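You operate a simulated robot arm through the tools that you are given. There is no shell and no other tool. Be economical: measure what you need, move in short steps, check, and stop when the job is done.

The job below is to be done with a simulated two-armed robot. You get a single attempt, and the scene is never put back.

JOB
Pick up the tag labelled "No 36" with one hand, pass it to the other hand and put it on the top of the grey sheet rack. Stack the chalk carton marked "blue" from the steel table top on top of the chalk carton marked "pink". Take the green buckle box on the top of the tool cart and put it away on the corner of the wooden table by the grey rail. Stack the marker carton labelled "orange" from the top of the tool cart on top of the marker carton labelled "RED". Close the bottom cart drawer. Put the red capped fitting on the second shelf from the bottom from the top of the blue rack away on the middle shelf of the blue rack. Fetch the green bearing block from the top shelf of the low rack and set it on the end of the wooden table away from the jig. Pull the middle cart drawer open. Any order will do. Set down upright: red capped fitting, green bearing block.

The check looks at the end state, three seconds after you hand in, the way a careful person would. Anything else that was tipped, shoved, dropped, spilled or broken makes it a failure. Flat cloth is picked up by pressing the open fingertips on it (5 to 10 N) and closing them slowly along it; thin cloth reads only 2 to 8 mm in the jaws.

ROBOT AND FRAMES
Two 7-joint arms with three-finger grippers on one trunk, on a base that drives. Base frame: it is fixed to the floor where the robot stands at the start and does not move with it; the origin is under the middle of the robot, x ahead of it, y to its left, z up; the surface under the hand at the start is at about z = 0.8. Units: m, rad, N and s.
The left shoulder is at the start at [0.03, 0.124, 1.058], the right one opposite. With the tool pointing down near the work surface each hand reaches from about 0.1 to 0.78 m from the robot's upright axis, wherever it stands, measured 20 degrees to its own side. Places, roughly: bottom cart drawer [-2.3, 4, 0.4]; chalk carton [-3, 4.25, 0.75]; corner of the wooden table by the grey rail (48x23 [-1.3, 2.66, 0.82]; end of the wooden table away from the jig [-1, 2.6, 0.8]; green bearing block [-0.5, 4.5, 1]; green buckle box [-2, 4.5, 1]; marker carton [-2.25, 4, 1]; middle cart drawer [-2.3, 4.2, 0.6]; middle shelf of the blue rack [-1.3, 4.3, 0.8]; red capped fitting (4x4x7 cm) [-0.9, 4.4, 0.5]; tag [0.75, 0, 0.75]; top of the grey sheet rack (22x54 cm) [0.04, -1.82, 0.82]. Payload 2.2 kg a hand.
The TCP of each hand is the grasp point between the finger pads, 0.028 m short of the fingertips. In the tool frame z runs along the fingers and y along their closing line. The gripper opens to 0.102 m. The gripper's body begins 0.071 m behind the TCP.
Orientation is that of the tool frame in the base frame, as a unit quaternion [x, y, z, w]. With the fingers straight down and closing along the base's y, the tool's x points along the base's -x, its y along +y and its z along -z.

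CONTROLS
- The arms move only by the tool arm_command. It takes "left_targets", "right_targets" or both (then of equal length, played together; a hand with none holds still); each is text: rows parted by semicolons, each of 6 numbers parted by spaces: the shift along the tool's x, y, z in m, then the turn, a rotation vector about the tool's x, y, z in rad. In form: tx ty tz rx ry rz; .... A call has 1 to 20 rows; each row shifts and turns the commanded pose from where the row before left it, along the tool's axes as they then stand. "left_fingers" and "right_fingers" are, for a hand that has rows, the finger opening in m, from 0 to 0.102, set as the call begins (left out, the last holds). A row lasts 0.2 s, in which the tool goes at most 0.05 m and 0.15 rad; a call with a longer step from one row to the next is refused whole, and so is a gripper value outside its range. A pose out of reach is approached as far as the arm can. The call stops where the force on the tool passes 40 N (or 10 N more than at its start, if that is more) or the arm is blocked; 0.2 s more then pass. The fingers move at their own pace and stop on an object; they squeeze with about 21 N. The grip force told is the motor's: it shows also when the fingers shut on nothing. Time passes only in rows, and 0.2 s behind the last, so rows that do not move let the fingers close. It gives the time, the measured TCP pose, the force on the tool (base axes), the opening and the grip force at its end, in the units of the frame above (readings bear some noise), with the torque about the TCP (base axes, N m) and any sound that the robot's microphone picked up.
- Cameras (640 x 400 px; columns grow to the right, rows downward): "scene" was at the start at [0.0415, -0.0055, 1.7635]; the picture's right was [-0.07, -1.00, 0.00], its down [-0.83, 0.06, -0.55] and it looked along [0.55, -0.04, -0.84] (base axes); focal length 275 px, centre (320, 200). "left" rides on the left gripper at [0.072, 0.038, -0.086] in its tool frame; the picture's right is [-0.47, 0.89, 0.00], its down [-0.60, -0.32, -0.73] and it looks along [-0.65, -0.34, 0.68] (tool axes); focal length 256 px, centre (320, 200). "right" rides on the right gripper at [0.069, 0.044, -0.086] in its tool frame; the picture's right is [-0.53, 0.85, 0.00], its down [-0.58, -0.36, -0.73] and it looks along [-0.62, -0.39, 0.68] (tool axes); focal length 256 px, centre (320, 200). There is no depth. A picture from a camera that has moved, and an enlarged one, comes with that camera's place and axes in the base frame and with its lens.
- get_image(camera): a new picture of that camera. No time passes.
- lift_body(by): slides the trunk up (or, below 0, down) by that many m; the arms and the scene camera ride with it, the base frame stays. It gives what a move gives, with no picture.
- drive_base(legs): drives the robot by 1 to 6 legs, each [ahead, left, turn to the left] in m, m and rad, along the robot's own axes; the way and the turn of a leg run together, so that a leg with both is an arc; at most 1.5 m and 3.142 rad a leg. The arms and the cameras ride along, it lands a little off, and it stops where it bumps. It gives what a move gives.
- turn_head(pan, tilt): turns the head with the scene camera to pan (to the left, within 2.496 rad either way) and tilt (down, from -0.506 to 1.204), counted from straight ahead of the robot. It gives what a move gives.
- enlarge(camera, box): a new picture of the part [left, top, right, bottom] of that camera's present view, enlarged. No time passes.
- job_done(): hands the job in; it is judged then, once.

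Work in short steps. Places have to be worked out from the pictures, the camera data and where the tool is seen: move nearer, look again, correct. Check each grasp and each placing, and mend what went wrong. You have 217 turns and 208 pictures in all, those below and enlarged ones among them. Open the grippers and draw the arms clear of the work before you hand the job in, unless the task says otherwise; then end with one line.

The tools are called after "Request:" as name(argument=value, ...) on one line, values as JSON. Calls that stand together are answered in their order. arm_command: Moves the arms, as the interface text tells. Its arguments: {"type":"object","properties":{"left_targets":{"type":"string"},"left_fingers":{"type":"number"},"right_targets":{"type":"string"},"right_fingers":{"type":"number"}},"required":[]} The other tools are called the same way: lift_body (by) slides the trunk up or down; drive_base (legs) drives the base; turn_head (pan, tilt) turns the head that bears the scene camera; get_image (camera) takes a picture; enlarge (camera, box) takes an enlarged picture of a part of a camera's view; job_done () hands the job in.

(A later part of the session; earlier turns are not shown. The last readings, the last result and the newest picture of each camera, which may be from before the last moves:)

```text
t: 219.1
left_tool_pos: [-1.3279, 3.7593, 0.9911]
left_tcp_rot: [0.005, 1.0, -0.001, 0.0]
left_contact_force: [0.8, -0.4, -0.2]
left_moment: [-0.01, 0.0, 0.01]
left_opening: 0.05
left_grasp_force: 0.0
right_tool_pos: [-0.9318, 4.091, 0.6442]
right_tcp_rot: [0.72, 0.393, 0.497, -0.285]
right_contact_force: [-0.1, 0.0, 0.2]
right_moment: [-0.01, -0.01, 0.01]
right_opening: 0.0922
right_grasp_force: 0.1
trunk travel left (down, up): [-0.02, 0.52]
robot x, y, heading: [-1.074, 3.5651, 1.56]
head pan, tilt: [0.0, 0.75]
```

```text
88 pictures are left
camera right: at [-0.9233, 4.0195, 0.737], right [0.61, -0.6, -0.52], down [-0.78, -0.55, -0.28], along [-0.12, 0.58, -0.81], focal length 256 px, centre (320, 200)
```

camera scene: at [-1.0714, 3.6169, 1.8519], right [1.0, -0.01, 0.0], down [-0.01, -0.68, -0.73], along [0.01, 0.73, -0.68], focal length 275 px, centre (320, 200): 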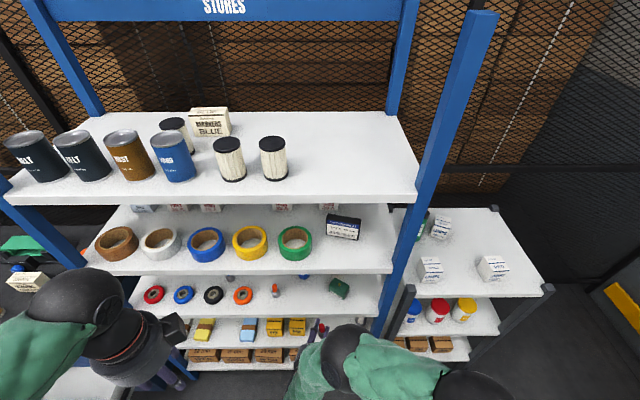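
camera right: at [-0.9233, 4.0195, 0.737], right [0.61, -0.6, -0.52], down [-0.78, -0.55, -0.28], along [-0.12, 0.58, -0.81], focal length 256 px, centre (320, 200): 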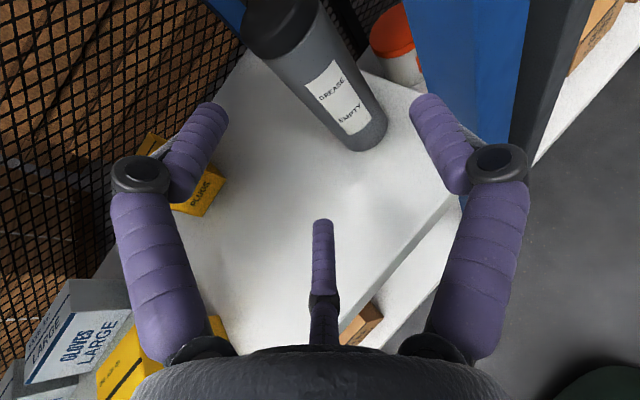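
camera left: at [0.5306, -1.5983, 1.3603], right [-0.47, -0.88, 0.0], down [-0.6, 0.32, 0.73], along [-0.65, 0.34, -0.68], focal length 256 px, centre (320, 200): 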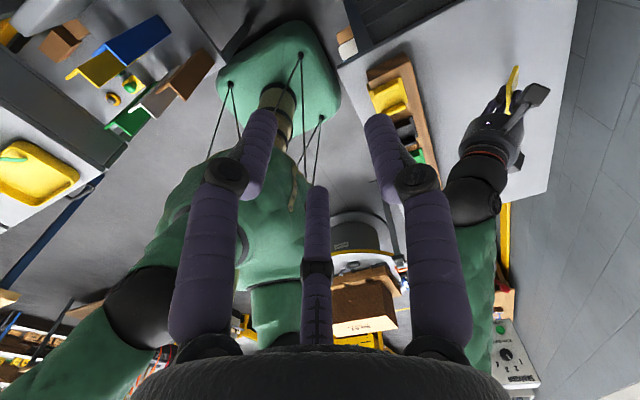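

Request:
arm_command(right_targets="-0.0044 -0.005 0.028 0 0 0;-0.0044 0 0.028 0 0 0;-0.0044 0 0.028 0 0 0;-0.0045 0 0.028 0 0 0;0 0 0 0 0 0")

Request:
arm_command(right_targets="0 0 0 0 0 0;0 0 0 0 0 0;0 0 0 0 0 0", right_fingers=0)

Request:
get_image(camera="right")

```text
t: 220.3
left_tool_pos: [-1.3279, 3.7592, 0.9908]
left_tcp_rot: [0.006, 1.0, -0.002, 0.0]
left_contact_force: [-0.8, 0.9, 0.6]
left_moment: [-0.02, -0.01, -0.02]
left_opening: 0.0502
left_grasp_force: 0.1
right_tool_pos: [-0.8847, 4.1798, 0.5878]
right_tcp_rot: [0.72, 0.393, 0.497, -0.285]
right_contact_force: [-0.7, -0.8, -1.0]
right_moment: [0.01, -0.02, 0.03]
right_opening: 0.0918
right_grasp_force: 0.0
trunk travel left (down, up): [-0.02, 0.52]
robot x, y, heading: [-1.0729, 3.5686, 1.557]
head pan, tilt: [0.0, 0.75]
```

```text
t: 221.1
left_tool_pos: [-1.3279, 3.7571, 0.9907]
left_tcp_rot: [0.005, 1.0, -0.001, 0.0]
left_contact_force: [-0.1, -0.3, -0.3]
left_moment: [-0.01, 0.02, 0.02]
left_opening: 0.0501
left_grasp_force: 0.0
right_tool_pos: [-0.8847, 4.1798, 0.5885]
right_tcp_rot: [0.72, 0.391, 0.498, -0.284]
right_contact_force: [0.8, 0.4, 2.5]
right_moment: [-0.04, -0.14, 0.04]
right_opening: 0.0702
right_grasp_force: 21.2
trunk travel left (down, up): [-0.02, 0.52]
robot x, y, heading: [-1.072, 3.5655, 1.557]
head pan, tilt: [0.0, 0.75]
```

```text
87 pictures are left
camera right: at [-0.8767, 4.1073, 0.6821], right [0.61, -0.6, -0.52], down [-0.78, -0.55, -0.28], along [-0.12, 0.58, -0.81], focal length 256 px, centre (320, 200)
```

right: 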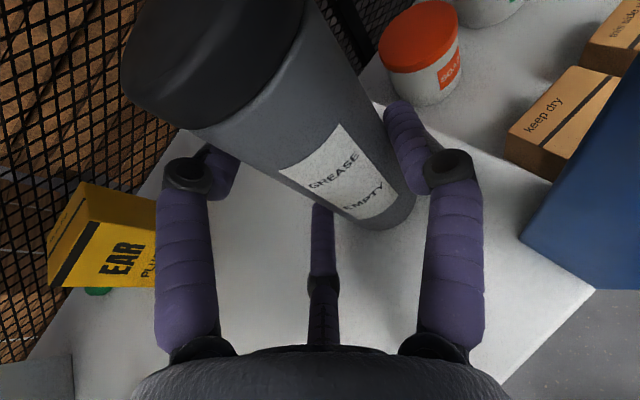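

The grip is the same as before. I carry the bottle back to its original spot.

Request:
arm_command(right_targets="0.0056 0 -0.002 0 0 0;0.0056 0 -0.002 0 0 0;0.0031 -0.022 0.0099 0 0 0;0.0031 -0.022 0.0099 0 0 0;0.0031 -0.022 0.0098 0 0 0;0 0 0 0 0 0;-0.0056 0 0.002 0 0 0;-0.005 0 0.002 0 0 0;0 0 0 0 0 0")

```text
t: 223.1
left_tool_pos: [-1.3282, 3.76, 0.9918]
left_tcp_rot: [0.005, 1.0, -0.001, 0.0]
left_contact_force: [0.1, 0.3, 0.3]
left_moment: [0.0, 0.03, 0.0]
left_opening: 0.0498
left_grasp_force: 0.1
right_tool_pos: [-0.925, 4.2411, 0.5896]
right_tcp_rot: [0.72, 0.392, 0.497, -0.285]
right_contact_force: [-0.4, 1.3, 0.1]
right_moment: [-0.01, -0.02, 0.01]
right_opening: 0.0705
right_grasp_force: 21.0
trunk travel left (down, up): [-0.02, 0.52]
robot x, y, heading: [-1.0718, 3.5659, 1.559]
head pan, tilt: [0.0, 0.75]
```

Within 1 mm of the recorded pose. I open and back out.

Request:
arm_command(right_targets="-0.001 0 0 0 0 0;0 0 0 0 0 0;0 0 0 0 0 0", right_fingers=0.092)

Request:
arm_command(right_targets="0.003 0 -0.02 0 0 0;0.003 0 -0.03 0 0 0;0 0 -0.03 0 0 0;0 0 -0.03 0 0 0;-0.01 0 -0.03 0 0 0;-0.01 0 -0.035 0 0 0;-0.01 0 -0.035 0 0 0;-0.01 0 -0.035 0 0 0;0 0 0 0 0 0")

Request:
get_image(camera="right")

```text
t: 223.9
left_tool_pos: [-1.3289, 3.7589, 0.9917]
left_tcp_rot: [0.005, 1.0, -0.001, 0.0]
left_contact_force: [-1.1, -0.6, 0.1]
left_moment: [0.03, 0.02, 0.04]
left_opening: 0.0499
left_grasp_force: 0.0
right_tool_pos: [-0.9265, 4.2414, 0.587]
right_tcp_rot: [0.72, 0.393, 0.497, -0.284]
right_contact_force: [-0.4, 0.7, -0.8]
right_moment: [-0.01, 0.0, 0.01]
right_opening: 0.092
right_grasp_force: 0.0
trunk travel left (down, up): [-0.02, 0.52]
robot x, y, heading: [-1.0708, 3.564, 1.561]
head pan, tilt: [0.0, 0.75]
```

```text
t: 225.9
left_tool_pos: [-1.3278, 3.7596, 0.9912]
left_tcp_rot: [0.005, 1.0, -0.002, 0.0]
left_contact_force: [0.6, -0.7, -0.1]
left_moment: [0.01, 0.01, 0.04]
left_opening: 0.0498
left_grasp_force: 0.0
right_tool_pos: [-1.0553, 4.0337, 0.6416]
right_tcp_rot: [0.72, 0.392, 0.497, -0.285]
right_contact_force: [0.0, 0.5, 0.1]
right_moment: [0.0, -0.03, -0.03]
right_opening: 0.0919
right_grasp_force: 0.0
trunk travel left (down, up): [-0.02, 0.52]
robot x, y, heading: [-1.0697, 3.5683, 1.556]
head pan, tilt: [0.0, 0.75]
```

```text
86 pictures are left
camera right: at [-1.0463, 3.961, 0.7341], right [0.61, -0.6, -0.52], down [-0.78, -0.55, -0.28], along [-0.12, 0.58, -0.81], focal length 256 px, centre (320, 200)
```

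right: 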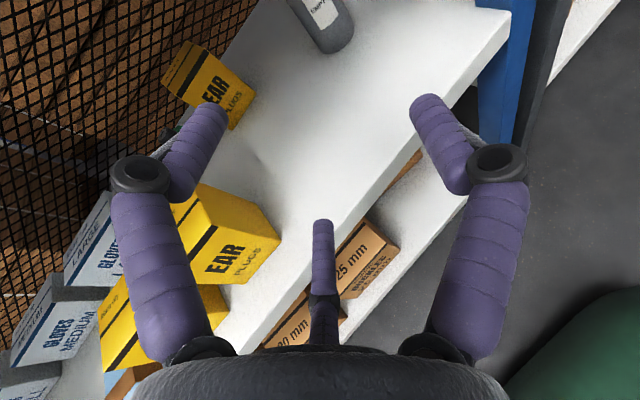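

The bottle is back in place. I back off, raise the trunk and return the right hand to pointing down.

Request:
drive_base(legs=[[-0.22, 0, 0]])

Request:
lift_body(by=0.28)

Request:
arm_command(right_targets="0 0 0 0 -0.145 0;0 0 0 0 -0.145 0;0 0 0 0 -0.145 0;0 0 0 0 -0.145 0;0 0 0 0 -0.145 0;0 0 0 0 -0.145 0;0 0 0 0 -0.145 0;0 0 0 0 -0.145 0;0 0 0 0 -0.06 0;0 0 0 0 0 0")

Request:
arm_command(right_targets="0 0 0 0 0 -0.149;0 0 0 0 0 -0.149;0 0 0 0 0 -0.149;0 0 0 0 0 -0.149;0 0 0 0 0 -0.149;0 0 0 0 0 -0.149;0 0 0 0 0 -0.149;0 0 0 0 0 -0.149;0 0 0 0 0 -0.149;0 0 0 0 0 -0.149;0 0 0 0 0 -0.149;0 0 0 0 0 -0.149;0 0 0 0 0 -0.149;0 0 0 0 0 -0.149;0 0 0 0 0 -0.149;0 0 0 0 0 -0.149;0 0 0 0 0 -0.149;0 0 0 0 0 -0.149;0 0 0 0 0 -0.149;0 0 0 0 0 -0.149")

Request:
turn_head(pan=0.9, tilt=0.7)

Request:
get_image(camera="scene")

```text
t: 227.6
left_tool_pos: [-1.3301, 3.536, 0.9913]
left_tcp_rot: [0.004, 1.0, -0.001, 0.001]
left_contact_force: [-0.8, -0.3, 0.2]
left_moment: [0.03, 0.0, -0.01]
left_opening: 0.0501
left_grasp_force: 0.0
right_tool_pos: [-1.0586, 3.8124, 0.6422]
right_tcp_rot: [0.72, 0.394, 0.495, -0.286]
right_contact_force: [0.5, -0.3, 0.1]
right_moment: [-0.01, -0.01, -0.01]
right_opening: 0.0917
right_grasp_force: 0.1
trunk travel left (down, up): [-0.02, 0.52]
robot x, y, heading: [-1.0752, 3.3443, 1.566]
head pan, tilt: [0.0, 0.75]
```

```text
t: 230.4
left_tool_pos: [-1.3311, 3.5362, 1.2714]
left_tcp_rot: [0.005, 1.0, -0.001, 0.0]
left_contact_force: [-0.1, 0.6, -0.7]
left_moment: [-0.02, 0.03, 0.01]
left_opening: 0.05
left_grasp_force: 0.1
right_tool_pos: [-1.0584, 3.813, 0.9211]
right_tcp_rot: [0.72, 0.392, 0.497, -0.284]
right_contact_force: [-0.5, -0.5, 0.5]
right_moment: [0.0, -0.01, 0.01]
right_opening: 0.0919
right_grasp_force: 0.1
trunk travel left (down, up): [-0.3, 0.24]
robot x, y, heading: [-1.0775, 3.3429, 1.57]
head pan, tilt: [0.0, 0.75]
```

```text
t: 232.6
left_tool_pos: [-1.3312, 3.5371, 1.2709]
left_tcp_rot: [0.004, 1.0, 0.001, -0.001]
left_contact_force: [-1.0, -0.3, 0.4]
left_moment: [-0.02, -0.03, 0.0]
left_opening: 0.05
left_grasp_force: 0.1
right_tool_pos: [-1.0578, 3.8128, 0.9207]
right_tcp_rot: [0.874, 0.486, -0.005, -0.008]
right_contact_force: [-0.5, 0.6, 0.0]
right_moment: [-0.01, 0.02, 0.01]
right_opening: 0.092
right_grasp_force: 0.0
trunk travel left (down, up): [-0.3, 0.24]
robot x, y, heading: [-1.0761, 3.3411, 1.562]
head pan, tilt: [0.0, 0.75]
```

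```text
t: 236.8
left_tool_pos: [-1.3295, 3.5379, 1.2709]
left_tcp_rot: [0.004, 1.0, -0.001, 0.0]
left_contact_force: [0.5, 0.1, -0.3]
left_moment: [0.02, 0.0, 0.02]
left_opening: 0.0502
left_grasp_force: 0.0
right_tool_pos: [-1.0571, 3.8125, 0.9201]
right_tcp_rot: [-0.414, 0.91, 0.008, -0.007]
right_contact_force: [-0.5, -0.1, 0.1]
right_moment: [0.0, 0.02, 0.0]
right_opening: 0.0917
right_grasp_force: 0.0
trunk travel left (down, up): [-0.3, 0.24]
robot x, y, heading: [-1.0763, 3.3449, 1.565]
head pan, tilt: [0.0, 0.75]
```

```text
t: 238.0
left_tool_pos: [-1.3304, 3.5379, 1.2711]
left_tcp_rot: [0.004, 1.0, -0.001, 0.0]
left_contact_force: [0.2, -0.4, -0.9]
left_moment: [0.04, -0.02, 0.0]
left_opening: 0.0499
left_grasp_force: 0.0
right_tool_pos: [-1.0589, 3.813, 0.9205]
right_tcp_rot: [-0.412, 0.911, 0.008, -0.007]
right_contact_force: [-0.1, 0.3, -0.4]
right_moment: [-0.02, 0.01, 0.01]
right_opening: 0.092
right_grasp_force: 0.1
trunk travel left (down, up): [-0.3, 0.24]
robot x, y, heading: [-1.0744, 3.3445, 1.565]
head pan, tilt: [0.901, 0.7]
```

```text
85 pictures are left
camera scene: at [-1.1401, 3.3663, 1.7862], right [0.63, 0.78, 0.0], down [0.5, -0.4, -0.76], along [-0.6, 0.48, -0.64], focal length 275 px, centre (320, 200)
```

scene: 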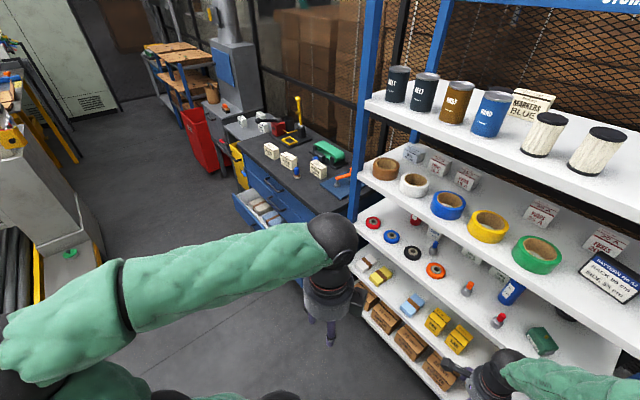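

I drive left to stand in front of the tool cart.

Request:
drive_base(legs=[[0, 1.05, 0]])

Request:
arm_command(right_targets="0 0 0 0 0 -0.144;0 0 0 0 0 -0.144;0 0 0 0 0 -0.144;0 0 0 0 0 -0.144;0 0 0 0 0 -0.144;0.03 0 -0.04 0 0 0;0.03 0 -0.04 0 0 0;0.03 0 -0.04 0 0 0;0 0 0 0 0 0")

Request:
turn_head(pan=0.0, tilt=0.65)

Request:
get_image(camera="scene")

```text
t: 243.4
left_tool_pos: [-2.381, 3.5518, 1.272]
left_tcp_rot: [0.007, 1.0, -0.002, 0.001]
left_contact_force: [0.7, 0.1, 1.2]
left_moment: [0.03, 0.0, -0.01]
left_opening: 0.0498
left_grasp_force: 0.1
right_tool_pos: [-2.1055, 3.8249, 0.9212]
right_tcp_rot: [-0.411, 0.912, 0.009, -0.006]
right_contact_force: [0.1, 0.1, -0.6]
right_moment: [-0.03, 0.0, 0.01]
right_opening: 0.092
right_grasp_force: 0.0
trunk travel left (down, up): [-0.3, 0.24]
robot x, y, heading: [-2.1239, 3.3532, 1.557]
head pan, tilt: [0.901, 0.7]
```

```text
t: 245.4
left_tool_pos: [-2.3808, 3.553, 1.2717]
left_tcp_rot: [0.007, 1.0, -0.001, -0.001]
left_contact_force: [-0.1, 0.7, -0.1]
left_moment: [-0.05, 0.01, 0.01]
left_opening: 0.0496
left_grasp_force: 0.1
right_tool_pos: [-2.1023, 3.7317, 1.0408]
right_tcp_rot: [-0.705, 0.709, 0.008, -0.004]
right_contact_force: [0.4, -0.3, 0.7]
right_moment: [-0.04, -0.03, -0.01]
right_opening: 0.0922
right_grasp_force: 0.0
trunk travel left (down, up): [-0.3, 0.24]
robot x, y, heading: [-2.125, 3.3578, 1.554]
head pan, tilt: [0.901, 0.7]
```

```text
t: 246.6
left_tool_pos: [-2.38, 3.5512, 1.2717]
left_tcp_rot: [0.008, 1.0, -0.001, 0.001]
left_contact_force: [0.5, -0.4, 0.3]
left_moment: [-0.01, -0.04, -0.01]
left_opening: 0.05
left_grasp_force: 0.1
right_tool_pos: [-2.1025, 3.7314, 1.0426]
right_tcp_rot: [-0.705, 0.709, 0.01, -0.002]
right_contact_force: [0.2, -0.9, -0.7]
right_moment: [0.02, -0.03, 0.01]
right_opening: 0.0918
right_grasp_force: 0.0
trunk travel left (down, up): [-0.3, 0.24]
robot x, y, heading: [-2.1256, 3.3562, 1.555]
head pan, tilt: [0.0, 0.649]
```

```text
84 pictures are left
camera scene: at [-2.1241, 3.4117, 1.7906], right [1.0, -0.01, 0.0], down [-0.01, -0.6, -0.8], along [0.01, 0.8, -0.6], focal length 275 px, centre (320, 200)
```

scene: 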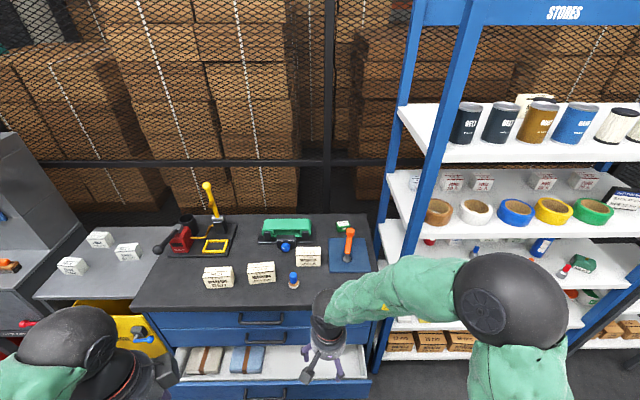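

Request:
enlarge(camera="scene", box=[130, 170, 400, 400])

Request:
enlarge(camera="scene", box=[170, 200, 380, 310])

Request:
enlarge(camera="scene", box=[20, 210, 180, 320])

```text
1.74 times, centred on (265, 285) of scene
camera zoom: at [-2.1241, 3.4117, 1.7906], right [1.0, -0.01, 0.0], down [-0.01, -0.6, -0.8], along [0.01, 0.8, -0.6], focal length 478 px, centre (416, 52)
```

zoom: 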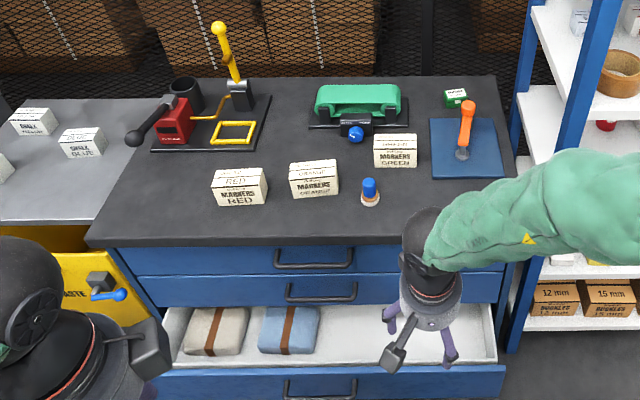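

```text
3.05 times, centred on (275, 255) of scene
camera zoom: at [-2.1241, 3.4117, 1.7906], right [1.0, -0.01, 0.0], down [-0.01, -0.6, -0.8], along [0.01, 0.8, -0.6], focal length 838 px, centre (457, 32)
```

zoom: 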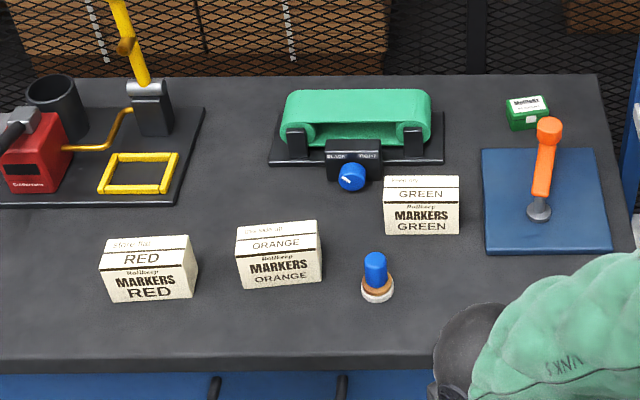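

```text
3.64 times, centred on (100, 265) of scene
camera zoom: at [-2.1241, 3.4117, 1.7906], right [1.0, -0.01, 0.0], down [-0.01, -0.6, -0.8], along [0.01, 0.8, -0.6], focal length 1000 px, centre (1120, -36)
```

zoom: 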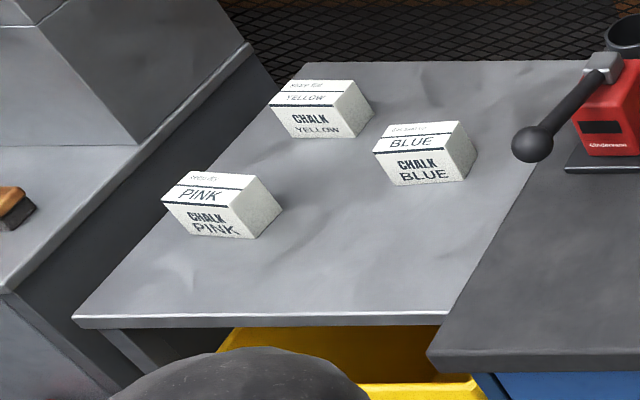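

The cartons and the box are identified. I start with the marker cartons, moving the left hand above the ORANGE one and turning it so it closes front-to-back.

Request:
arm_command(left_targets="-0.0053 0.0455 0.005 0 0 0;-0.0053 0.0455 0.005 0 0 0;-0.0053 0.0455 0.005 0 0 0;-0.0053 0.0455 0.005 0 0 0;-0.0053 0.0455 0.005 0 0 0;-0.0053 0.0455 0.005 0 0 0;-0.0053 0.0455 0.005 0 0 0;-0.0053 0.0455 0.005 0 0 0;-0.0053 0.0455 0.005 0 0 0;-0.0053 0.0455 0.005 0 0 0;-0.0053 0.0455 0.005 0 0 0;0 0 0 0 0 0", left_fingers=0.09)

Request:
arm_command(left_targets="0 0 0 0 0 0.1428;0 0 0 0 0 0.1428;0 0 0 0 0 0.1428;0 0 0 0 0 0.1428;0 0 0 0 0 0.1428;0 0 0 0 0 0.1428;0 0 0 0 0 0.1428;0 0 0 0 0 0.1428;0 0 0 0 0 0.1428;0 0 0 0 0 0.1428;0 0 0 0 0 0.05;0 0 0 0 0 0")

Request:
get_image(camera="left")

```text
t: 249.2
left_tool_pos: [-2.3162, 4.0506, 1.2173]
left_tcp_rot: [0.008, 1.0, -0.001, 0.0]
left_contact_force: [-1.7, 0.0, 0.3]
left_moment: [0.02, -0.03, -0.02]
left_opening: 0.0899
left_grasp_force: 0.1
right_tool_pos: [-2.1042, 3.7292, 1.0412]
right_tcp_rot: [-0.705, 0.709, 0.01, -0.002]
right_contact_force: [0.3, -0.3, 0.9]
right_moment: [-0.01, -0.02, 0.01]
right_opening: 0.092
right_grasp_force: 0.1
trunk travel left (down, up): [-0.3, 0.24]
robot x, y, heading: [-2.1258, 3.3577, 1.553]
head pan, tilt: [0.0, 0.649]
```

```text
t: 251.8
left_tool_pos: [-2.3145, 4.0505, 1.2158]
left_tcp_rot: [0.68, 0.733, 0.0, 0.001]
left_contact_force: [-0.6, -0.4, -0.1]
left_moment: [0.0, 0.0, 0.01]
left_opening: 0.0901
left_grasp_force: 0.0
right_tool_pos: [-2.104, 3.7316, 1.0411]
right_tcp_rot: [-0.705, 0.709, 0.009, -0.004]
right_contact_force: [1.2, -1.6, 0.0]
right_moment: [0.01, 0.01, -0.03]
right_opening: 0.0919
right_grasp_force: 0.0
trunk travel left (down, up): [-0.3, 0.24]
robot x, y, heading: [-2.1285, 3.3552, 1.558]
head pan, tilt: [0.0, 0.649]
```

```text
80 pictures are left
camera left: at [-2.2803, 4.1261, 1.3011], right [0.92, -0.4, 0.0], down [-0.27, -0.62, 0.73], along [-0.29, -0.67, -0.68], focal length 256 px, centre (320, 200)
```

left: 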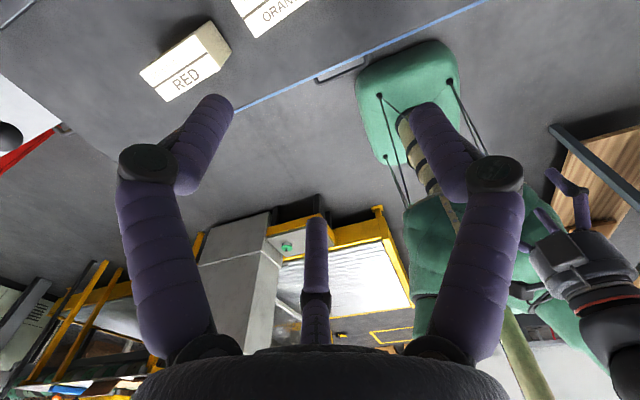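

The left hand had already been turned the right way, so I undo this rotation and match the carton's slight yaw.

Request:
arm_command(left_targets="0 0 0 0 0 -0.1434;0 0 0 0 0 -0.1434;0 0 0 0 0 -0.1434;0 0 0 0 0 -0.1434;0 0 0 0 0 -0.1434;0 0 0 0 0 -0.1434;0 0 0 0 0 -0.1434;0 0 0 0 0 -0.1434;0 0 0 0 0 -0.1434;0 0 0 0 0 -0.1434;0 0 0 0 0 -0.1434;0 0 0.03 0 0 0;0 0 0.03 0 0 0;0 0 0 0 0 0")

Request:
get_image(camera="left")

```text
t: 254.8
left_tool_pos: [-2.3132, 4.0504, 1.157]
left_tcp_rot: [-0.042, 0.999, -0.001, 0.0]
left_contact_force: [0.1, 0.8, -0.1]
left_moment: [0.04, 0.0, 0.01]
left_opening: 0.0901
left_grasp_force: 0.0
right_tool_pos: [-2.1018, 3.7306, 1.0403]
right_tcp_rot: [-0.705, 0.709, 0.01, -0.003]
right_contact_force: [1.1, -0.3, 0.7]
right_moment: [0.0, -0.02, 0.02]
right_opening: 0.0922
right_grasp_force: 0.0
trunk travel left (down, up): [-0.3, 0.24]
robot x, y, heading: [-2.1233, 3.3549, 1.554]
head pan, tilt: [0.0, 0.649]
```

```text
79 pictures are left
camera left: at [-2.3866, 4.0821, 1.2419], right [0.39, 0.92, 0.0], down [0.63, -0.26, 0.73], along [0.67, -0.28, -0.68], focal length 256 px, centre (320, 200)
```

left: 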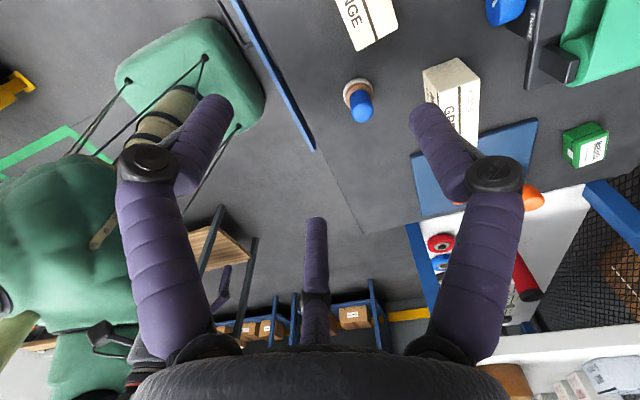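

The carton is farther left and back than I judged. I shift the hand and look again.

Request:
arm_command(left_targets="0.04 0.02 0 0 0 0;0.04 0.02 0 0 0 0;0 0 0 0 0 0")

Request:
get_image(camera="left")

```text
t: 255.6
left_tool_pos: [-2.396, 4.0836, 1.1547]
left_tcp_rot: [-0.042, 0.999, 0.0, -0.001]
left_contact_force: [0.2, -0.6, 0.3]
left_moment: [-0.01, -0.01, -0.02]
left_opening: 0.0899
left_grasp_force: 0.0
right_tool_pos: [-2.1029, 3.7305, 1.0417]
right_tcp_rot: [-0.705, 0.709, 0.01, -0.002]
right_contact_force: [-0.3, -1.3, -0.7]
right_moment: [0.03, -0.02, 0.0]
right_opening: 0.0923
right_grasp_force: 0.1
trunk travel left (down, up): [-0.3, 0.24]
robot x, y, heading: [-2.1229, 3.3553, 1.558]
head pan, tilt: [0.0, 0.649]
```

```text
78 pictures are left
camera left: at [-2.4708, 4.1148, 1.2406], right [0.39, 0.92, 0.0], down [0.63, -0.27, 0.73], along [0.67, -0.28, -0.68], focal length 256 px, centre (320, 200)
```

left: 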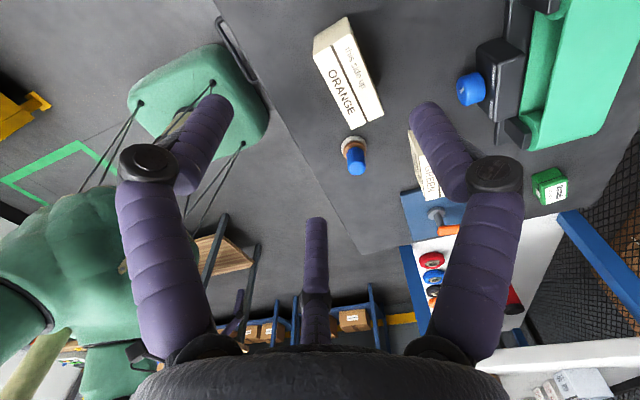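

The ORANGE carton's top centre is about (-2.342, 4.105, 0.94). I align over it and descend partway.

Request:
arm_command(left_targets="-0.0276 0.0059 0 0 0 0;-0.0276 0.0059 0 0 0 0;0 0 0.04 0 0 0;0 0 0.04 0 0 0;0 0 0.04 0 0 0;0 0 0.03 0 0 0;0 0 0 0 0 0")

Request:
get_image(camera="left")

```text
t: 257.2
left_tool_pos: [-2.3521, 4.0897, 1.003]
left_tcp_rot: [-0.043, 0.999, -0.001, 0.0]
left_contact_force: [-0.3, 0.3, -0.6]
left_moment: [0.0, -0.03, 0.02]
left_opening: 0.0899
left_grasp_force: 0.1
left hand out of reach, approached as far as the arm can: row 2
right_tool_pos: [-2.1022, 3.7314, 1.0408]
right_tcp_rot: [-0.706, 0.709, 0.01, -0.003]
right_contact_force: [0.0, -0.5, 0.0]
right_moment: [-0.01, 0.02, -0.01]
right_opening: 0.0921
right_grasp_force: 0.1
trunk travel left (down, up): [-0.3, 0.24]
robot x, y, heading: [-2.1277, 3.3539, 1.553]
head pan, tilt: [0.0, 0.649]
```

```text
77 pictures are left
camera left: at [-2.4256, 4.1215, 1.0889], right [0.39, 0.92, 0.0], down [0.63, -0.26, 0.73], along [0.67, -0.28, -0.68], focal length 256 px, centre (320, 200)
```

left: 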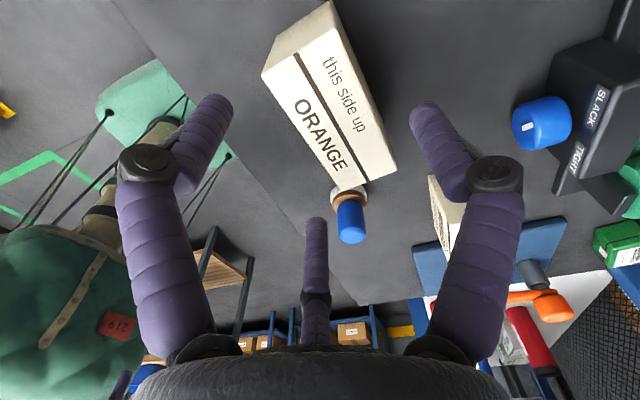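

The left arm is near its reach limit. I raise the hand, move the base slightly closer and left, and realign.

Request:
arm_command(left_targets="0 0 -0.04 0 0 0;0 0 -0.04 0 0 0;0 0 0 0 0 0")

Request:
drive_base(legs=[[0.07, 0.1, 0.01]])

```text
t: 258.0
left_tool_pos: [-2.3496, 4.0903, 1.0846]
left_tcp_rot: [-0.042, 0.999, -0.001, 0.0]
left_contact_force: [-0.3, -0.1, -0.6]
left_moment: [0.02, 0.04, 0.0]
left_opening: 0.0899
left_grasp_force: 0.0
right_tool_pos: [-2.1022, 3.732, 1.0409]
right_tcp_rot: [-0.705, 0.709, 0.009, -0.003]
right_contact_force: [1.1, 0.4, -0.3]
right_moment: [0.01, -0.01, 0.02]
right_opening: 0.0919
right_grasp_force: 0.0
trunk travel left (down, up): [-0.3, 0.24]
robot x, y, heading: [-2.1243, 3.3562, 1.555]
head pan, tilt: [0.0, 0.649]
```

```text
t: 259.3
left_tool_pos: [-2.4544, 4.16, 1.0828]
left_tcp_rot: [-0.047, 0.999, -0.001, 0.0]
left_contact_force: [-0.5, 1.3, 0.7]
left_moment: [-0.01, -0.04, -0.01]
left_opening: 0.09
left_grasp_force: 0.1
right_tool_pos: [-2.2046, 3.8033, 1.0407]
right_tcp_rot: [0.707, -0.707, -0.008, 0.003]
right_contact_force: [-0.4, 0.0, 0.4]
right_moment: [-0.02, -0.02, -0.01]
right_opening: 0.0921
right_grasp_force: 0.1
trunk travel left (down, up): [-0.3, 0.24]
robot x, y, heading: [-2.2256, 3.43, 1.563]
head pan, tilt: [0.0, 0.649]
```

Request:
arm_command(left_targets="-0.0337 -0.0229 0 0 0 0;-0.0337 -0.0229 0 0 0 0;-0.0337 -0.0229 0 0 0 0;0 0 0.04 0 0 0;0 0 0.04 0 0 0;0 0 0.02 0 0 0;0 0 0 0 0 0")

Request:
get_image(camera="left")

```text
t: 260.9
left_tool_pos: [-2.3474, 4.0983, 0.9833]
left_tcp_rot: [-0.047, 0.999, -0.001, 0.001]
left_contact_force: [-0.7, -0.2, 0.4]
left_moment: [0.02, -0.02, 0.03]
left_opening: 0.0901
left_grasp_force: 0.1
right_tool_pos: [-2.2024, 3.8031, 1.0399]
right_tcp_rot: [0.707, -0.707, -0.01, 0.003]
right_contact_force: [0.0, -0.2, 0.0]
right_moment: [0.01, -0.02, 0.0]
right_opening: 0.092
right_grasp_force: 0.1
trunk travel left (down, up): [-0.3, 0.24]
robot x, y, heading: [-2.2205, 3.4266, 1.563]
head pan, tilt: [0.0, 0.649]
```

```text
76 pictures are left
camera left: at [-2.4227, 4.1292, 1.0694], right [0.38, 0.92, 0.0], down [0.63, -0.26, 0.73], along [0.68, -0.28, -0.68], focal length 256 px, centre (320, 200)
```

left: 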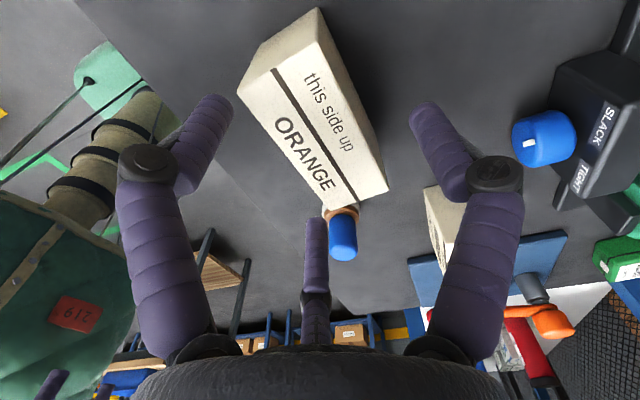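

Nearly centred. I make small corrections, then descend and close.

Request:
arm_command(left_targets="0.006 0.006 0 0 0 0;0 0 0.03 0 0 0;0 0 0.03 0 0 0;0 0 0.006 0 0 0;0 0 0 0 0 0")

Request:
arm_command(left_targets="0 0 0 0 0 0;0 0 0 0 0 0;0 0 0 0 0 0", left_fingers=0)

Request:
get_image(camera="left")

```text
t: 261.6
left_tool_pos: [-2.3533, 4.1069, 0.9617]
left_tcp_rot: [-0.048, 0.999, 0.005, 0.002]
left_contact_force: [1.1, -11.1, 26.0]
left_moment: [-0.78, -1.39, -0.58]
left_opening: 0.1032
left_grasp_force: 8.6
right_tool_pos: [-2.2024, 3.8005, 1.0418]
right_tcp_rot: [0.709, -0.706, -0.01, 0.003]
right_contact_force: [-1.4, 1.1, -0.2]
right_moment: [-0.06, 0.02, -0.02]
right_opening: 0.0922
right_grasp_force: 0.0
trunk travel left (down, up): [-0.3, 0.24]
robot x, y, heading: [-2.2239, 3.4266, 1.565]
head pan, tilt: [0.0, 0.649]
stopped in row 3 (left hand): the force on the tool passed its limit at 68 N (the readings are from after the stop); the commanded pose is now the measured one
```

```text
t: 262.1
left_tool_pos: [-2.3557, 4.11, 0.9699]
left_tcp_rot: [-0.05, 0.999, 0.012, 0.003]
left_contact_force: [-4.0, -9.5, 27.9]
left_moment: [-0.9, -1.51, -0.66]
left_opening: 0.0884
left_grasp_force: 21.1
right_tool_pos: [-2.2042, 3.7985, 1.0422]
right_tcp_rot: [0.708, -0.706, -0.01, 0.001]
right_contact_force: [0.5, 0.0, -0.8]
right_moment: [-0.01, 0.0, 0.04]
right_opening: 0.0919
right_grasp_force: 0.0
trunk travel left (down, up): [-0.3, 0.24]
robot x, y, heading: [-2.2227, 3.429, 1.564]
head pan, tilt: [0.0, 0.649]
stopped in row 2 (left hand): the force on the tool passed its limit at 43 N (the readings are from after the stop); the commanded pose is now the measured one
```

```text
75 pictures are left
camera left: at [-2.4314, 4.1393, 1.0555], right [0.37, 0.93, 0.02], down [0.63, -0.27, 0.73], along [0.68, -0.26, -0.68], focal length 256 px, centre (320, 200)
```

left: 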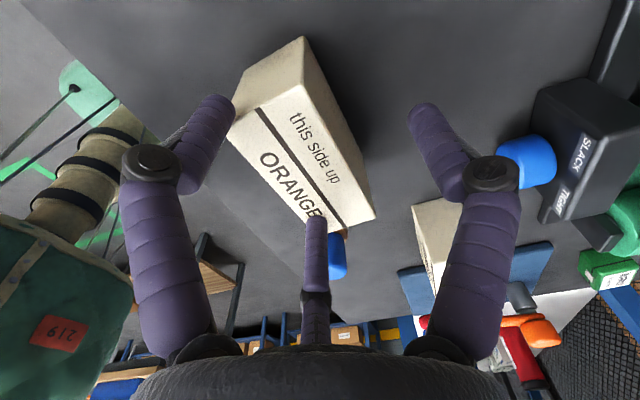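

A finger landed on the carton's top edge. I rise, reopen, and shift 1.8 cm toward the robot.

Request:
arm_command(left_targets="0 0 -0.02 0 0 0;0 0 -0.03 -0.006 0.024 0;0 0 0 0 0 0", left_fingers=0.09)

Request:
get_image(camera="left")

Request:
enlarge(camera="scene", box=[170, 200, 380, 360])

```text
t: 262.9
left_tool_pos: [-2.3514, 4.1102, 1.0122]
left_tcp_rot: [-0.049, 0.999, 0.008, -0.009]
left_contact_force: [-0.7, -0.6, 0.1]
left_moment: [0.02, 0.0, 0.01]
left_opening: 0.0901
left_grasp_force: 0.1
right_tool_pos: [-2.2018, 3.8025, 1.0416]
right_tcp_rot: [0.707, -0.707, -0.01, 0.003]
right_contact_force: [0.7, -0.8, 0.1]
right_moment: [-0.04, 0.0, 0.0]
right_opening: 0.092
right_grasp_force: 0.1
trunk travel left (down, up): [-0.3, 0.24]
robot x, y, heading: [-2.2201, 3.4249, 1.564]
head pan, tilt: [0.0, 0.649]
```

```text
74 pictures are left
camera left: at [-2.4256, 4.1404, 1.0998], right [0.38, 0.93, 0.01], down [0.65, -0.27, 0.71], along [0.66, -0.26, -0.7], focal length 256 px, centre (320, 200)
```

left: 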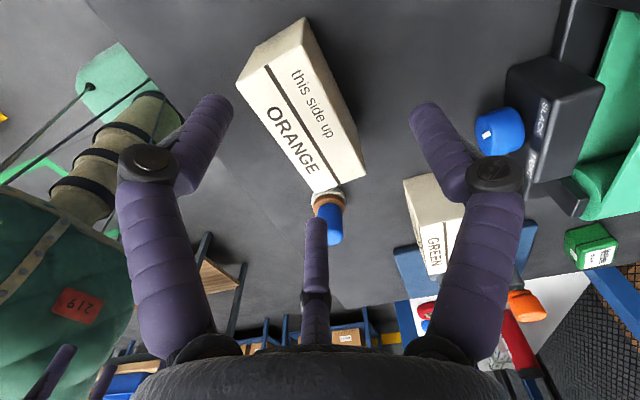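

```text
2.50 times, centred on (275, 280) of scene
camera zoom: at [-2.2224, 3.4836, 1.7905], right [1.0, -0.01, 0.0], down [0.0, -0.61, -0.8], along [0.01, 0.8, -0.61], focal length 688 px, centre (432, 0)
```

zoom: 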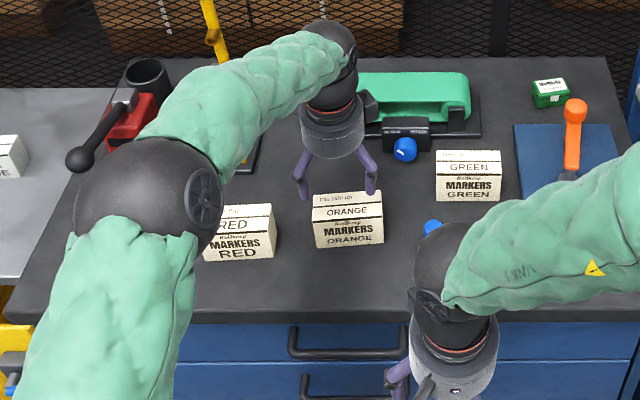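

The carton is fine. I level the hand, shift toward the robot by 2.8 cm, and descend again.

Request:
arm_command(left_targets="-0.006 -0.028 0 0.0168 -0.0174 0;0 0 0.02 0 0 0;0 0 0 0 0 0", left_fingers=0.1)

Request:
get_image(camera="left")

```text
t: 263.7
left_tool_pos: [-2.3446, 4.0819, 0.9938]
left_tcp_rot: [-0.049, 0.999, 0.001, 0.0]
left_contact_force: [-0.8, -0.4, 1.7]
left_moment: [0.02, 0.03, -0.01]
left_opening: 0.0996
left_grasp_force: 0.0
right_tool_pos: [-2.2018, 3.8011, 1.0415]
right_tcp_rot: [0.707, -0.707, -0.009, 0.003]
right_contact_force: [0.1, 0.0, 0.3]
right_moment: [0.03, 0.02, 0.02]
right_opening: 0.0918
right_grasp_force: 0.0
trunk travel left (down, up): [-0.3, 0.24]
robot x, y, heading: [-2.2184, 3.4282, 1.566]
head pan, tilt: [0.0, 0.649]
```

```text
72 pictures are left
camera left: at [-2.419, 4.1127, 1.0787], right [0.38, 0.93, 0.0], down [0.63, -0.26, 0.73], along [0.68, -0.27, -0.68], focal length 256 px, centre (320, 200)
```

left: 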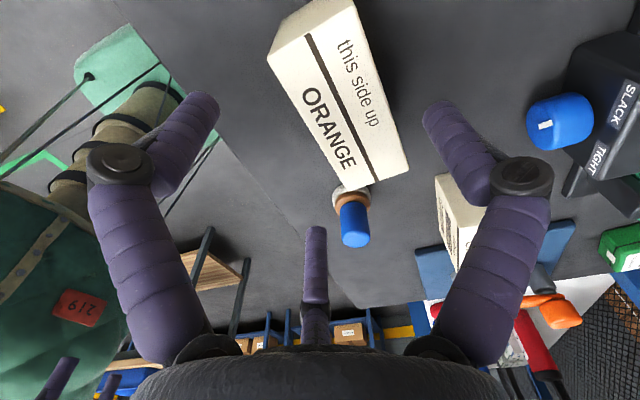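

Now the carton (y from 4.077 to 4.122) lies between the fingers. I descend and close.

Request:
arm_command(left_targets="0 0 0.03 0 0 0;0 0 0.025 0 0 0;0 0 0.018 0 0 0;0 0 0 0 0 0")

Request:
get_image(camera="left")

```text
t: 264.7
left_tool_pos: [-2.3443, 4.0824, 0.9202]
left_tcp_rot: [-0.049, 0.999, 0.001, 0.0]
left_contact_force: [0.3, -1.3, 0.3]
left_moment: [0.05, -0.03, 0.01]
left_opening: 0.1001
left_grasp_force: 0.1
right_tool_pos: [-2.2023, 3.8033, 1.0406]
right_tcp_rot: [0.708, -0.707, -0.01, 0.003]
right_contact_force: [-0.1, -0.2, -0.4]
right_moment: [0.0, 0.02, 0.01]
right_opening: 0.0918
right_grasp_force: 0.0
trunk travel left (down, up): [-0.3, 0.24]
robot x, y, heading: [-2.2224, 3.4255, 1.565]
head pan, tilt: [0.0, 0.649]
```

```text
71 pictures are left
camera left: at [-2.4191, 4.1138, 1.0053], right [0.38, 0.93, 0.0], down [0.63, -0.26, 0.73], along [0.68, -0.27, -0.68], focal length 256 px, centre (320, 200)
```

left: 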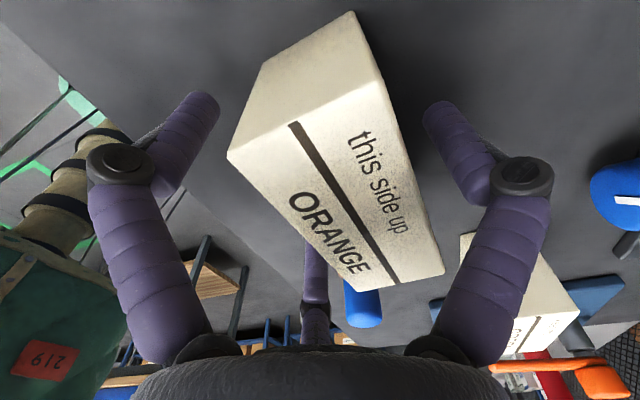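

Good, no contact. I close the fingers and lift.

Request:
arm_command(left_targets="0 0 0 0 0 0;0 0 0 0 0 0;0 0 0 0 0 0;0 0 0 0 0 0", left_fingers=0)

Request:
arm_command(left_targets="0 0 -0.01 0 0 0;0 0 -0.03 0 0 0;0 0 -0.04 0 0 0;0 0 -0.04 0 0 0;0 0 -0.03 0 0 0;0 0 0 0 0 0")

Request:
get_image(camera="left")

Request:
enlarge(camera="scene", box=[170, 180, 380, 340])

```text
t: 265.7
left_tool_pos: [-2.3452, 4.0839, 0.9199]
left_tcp_rot: [-0.049, 0.999, 0.002, 0.001]
left_contact_force: [-1.3, 3.5, 5.3]
left_moment: [0.22, -0.02, 0.09]
left_opening: 0.0636
left_grasp_force: 20.7
right_tool_pos: [-2.2018, 3.8023, 1.0414]
right_tcp_rot: [0.708, -0.707, -0.009, 0.003]
right_contact_force: [-0.4, 0.0, 0.2]
right_moment: [0.0, 0.03, -0.04]
right_opening: 0.092
right_grasp_force: 0.0
trunk travel left (down, up): [-0.3, 0.24]
robot x, y, heading: [-2.225, 3.4263, 1.563]
head pan, tilt: [0.0, 0.649]
```

```text
t: 267.1
left_tool_pos: [-2.346, 4.0815, 1.0695]
left_tcp_rot: [-0.049, 0.999, 0.002, -0.001]
left_contact_force: [-0.3, 0.6, -0.6]
left_moment: [0.01, -0.01, -0.02]
left_opening: 0.0635
left_grasp_force: 20.5
right_tool_pos: [-2.2027, 3.8028, 1.0399]
right_tcp_rot: [0.707, -0.707, -0.009, 0.003]
right_contact_force: [-0.4, -0.1, 0.1]
right_moment: [-0.03, -0.02, 0.01]
right_opening: 0.0919
right_grasp_force: 0.1
trunk travel left (down, up): [-0.3, 0.24]
robot x, y, heading: [-2.2256, 3.4269, 1.562]
head pan, tilt: [0.0, 0.649]
```

```text
70 pictures are left
camera left: at [-2.4206, 4.1124, 1.1566], right [0.38, 0.93, 0.0], down [0.63, -0.26, 0.73], along [0.68, -0.27, -0.68], focal length 256 px, centre (320, 200)
```

left: 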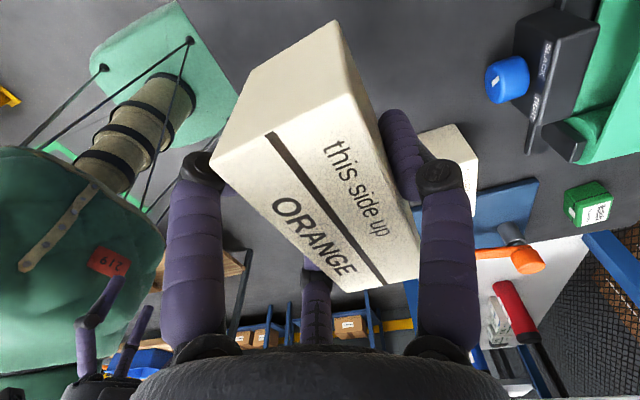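

```text
2.50 times, centred on (275, 260) of scene
camera zoom: at [-2.2221, 3.4833, 1.7905], right [1.0, -0.01, 0.0], down [0.0, -0.6, -0.8], along [0.01, 0.8, -0.61], focal length 688 px, centre (432, 50)
```

zoom: 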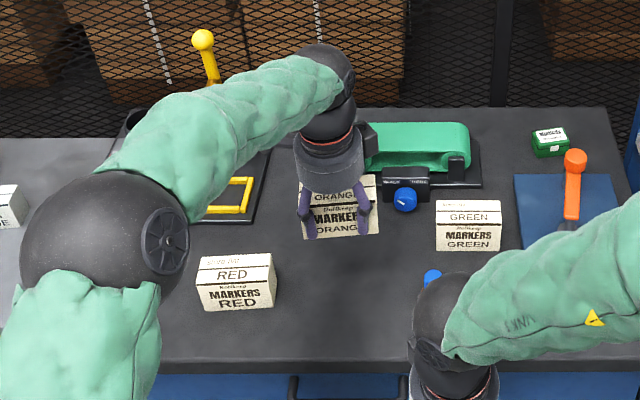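

The ORANGE carton is lifted. From both scene views I judge the RED carton's centre at about (-2.504, 4.08). I carry the carton above it.

Request:
arm_command(left_targets="0.0389 0.0005 0 0 0 0;0.0389 0.0005 0 0 0 0;0.0389 0.0005 0 0 0 0;0.0389 0.0005 0 0 0 0;0 0 0 0 0 0")

Request:
get_image(camera="left")

Request:
enlarge(camera="scene", box=[120, 180, 330, 340])

```text
t: 268.3
left_tool_pos: [-2.5024, 4.0701, 1.0697]
left_tcp_rot: [-0.049, 0.999, 0.001, -0.001]
left_contact_force: [-0.3, 0.1, -1.6]
left_moment: [-0.02, 0.07, 0.03]
left_opening: 0.0633
left_grasp_force: 20.9
right_tool_pos: [-2.2032, 3.8024, 1.0412]
right_tcp_rot: [0.708, -0.706, -0.01, 0.004]
right_contact_force: [-0.6, -0.1, 0.7]
right_moment: [-0.02, 0.03, -0.01]
right_opening: 0.0921
right_grasp_force: 0.0
trunk travel left (down, up): [-0.3, 0.24]
robot x, y, heading: [-2.2267, 3.427, 1.564]
head pan, tilt: [0.0, 0.649]
```

```text
68 pictures are left
camera left: at [-2.5768, 4.1003, 1.1559], right [0.38, 0.93, 0.0], down [0.63, -0.26, 0.73], along [0.68, -0.27, -0.68], focal length 256 px, centre (320, 200)
```

left: 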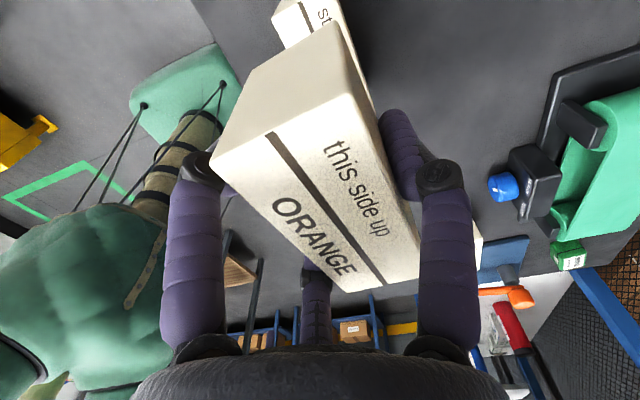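

```text
2.50 times, centred on (225, 260) of scene
camera zoom: at [-2.2213, 3.4828, 1.7906], right [1.0, -0.01, 0.0], down [-0.01, -0.6, -0.8], along [0.01, 0.8, -0.6], focal length 688 px, centre (558, 50)
```

zoom: 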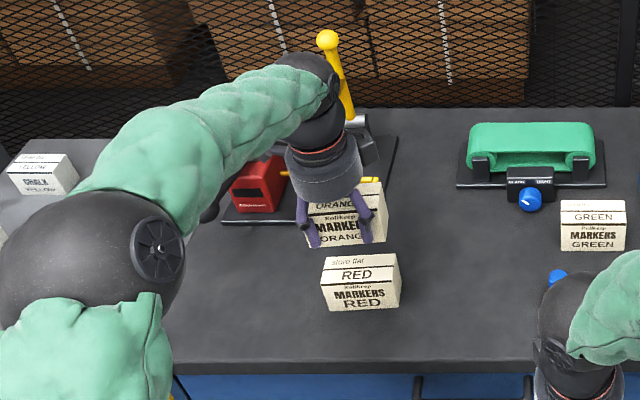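

The two cartons' corners line up within 6 mm. I make that small correction and lower to contact.

Request:
arm_command(left_targets="0.005 0.006 0 0 0 0;0 0 0.03 0 0 0;0 0 0.03 0 0 0;0 0 0.015 0 0 0;0 0 0.005 0 0 0;0 0 0 0 0 0")

Request:
enlarge(camera="scene", box=[190, 210, 330, 310])

```text
t: 269.7
left_tool_pos: [-2.5063, 4.0768, 0.991]
left_tcp_rot: [-0.05, 0.999, 0.002, 0.0]
left_contact_force: [0.5, 1.2, 5.5]
left_moment: [0.06, -0.18, 0.02]
left_opening: 0.0632
left_grasp_force: 20.7
right_tool_pos: [-2.2032, 3.8017, 1.0401]
right_tcp_rot: [0.708, -0.706, -0.008, 0.004]
right_contact_force: [-1.0, 0.3, -0.3]
right_moment: [0.02, -0.05, 0.02]
right_opening: 0.0923
right_grasp_force: 0.1
trunk travel left (down, up): [-0.3, 0.24]
robot x, y, heading: [-2.2203, 3.4252, 1.561]
head pan, tilt: [0.0, 0.649]
```

```text
4.00 times, centred on (260, 260) of scene
camera zoom: at [-2.2219, 3.4821, 1.7907], right [1.0, -0.01, 0.0], down [0.0, -0.6, -0.8], along [0.01, 0.8, -0.6], focal length 1100 px, centre (560, -40)
```

zoom: 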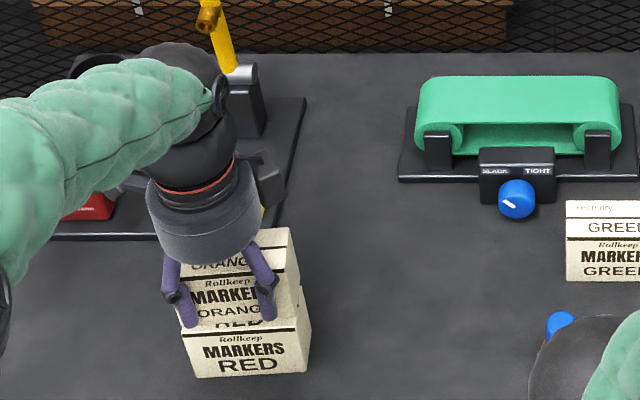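

In contact, but the top carton sits about 1.5 cm too far back. I lift a little, shift forward 1.4 cm and lower again.

Request:
arm_command(left_targets="0 0 -0.008 0 0 0;-0.002 -0.014 0 0 0 0;0 0 0.006 0 0 0;0 0 0.004 0 0 0;0 0 0 0 0 0")

Request:
enlarge(camera="scene", box=[190, 210, 330, 310])

```text
t: 270.9
left_tool_pos: [-2.504, 4.0612, 0.9893]
left_tcp_rot: [-0.049, 0.999, 0.004, 0.0]
left_contact_force: [-0.7, 0.1, 16.2]
left_moment: [0.21, -0.37, 0.01]
left_opening: 0.063
left_grasp_force: 21.1
right_tool_pos: [-2.2034, 3.8007, 1.0413]
right_tcp_rot: [0.708, -0.706, -0.01, 0.002]
right_contact_force: [-0.9, 0.3, -0.4]
right_moment: [-0.02, 0.0, -0.01]
right_opening: 0.0921
right_grasp_force: 0.1
trunk travel left (down, up): [-0.3, 0.24]
robot x, y, heading: [-2.2289, 3.428, 1.564]
head pan, tilt: [0.0, 0.649]
```

```text
4.00 times, centred on (260, 260) of scene
camera zoom: at [-2.2216, 3.4808, 1.7908], right [1.0, -0.01, 0.0], down [0.0, -0.6, -0.8], along [0.01, 0.8, -0.6], focal length 1100 px, centre (560, -40)
```

zoom: 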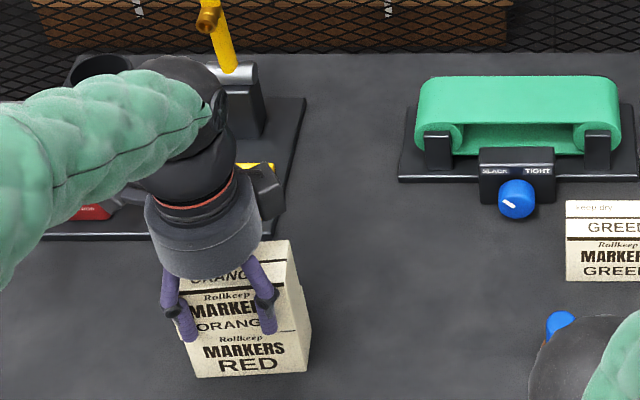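

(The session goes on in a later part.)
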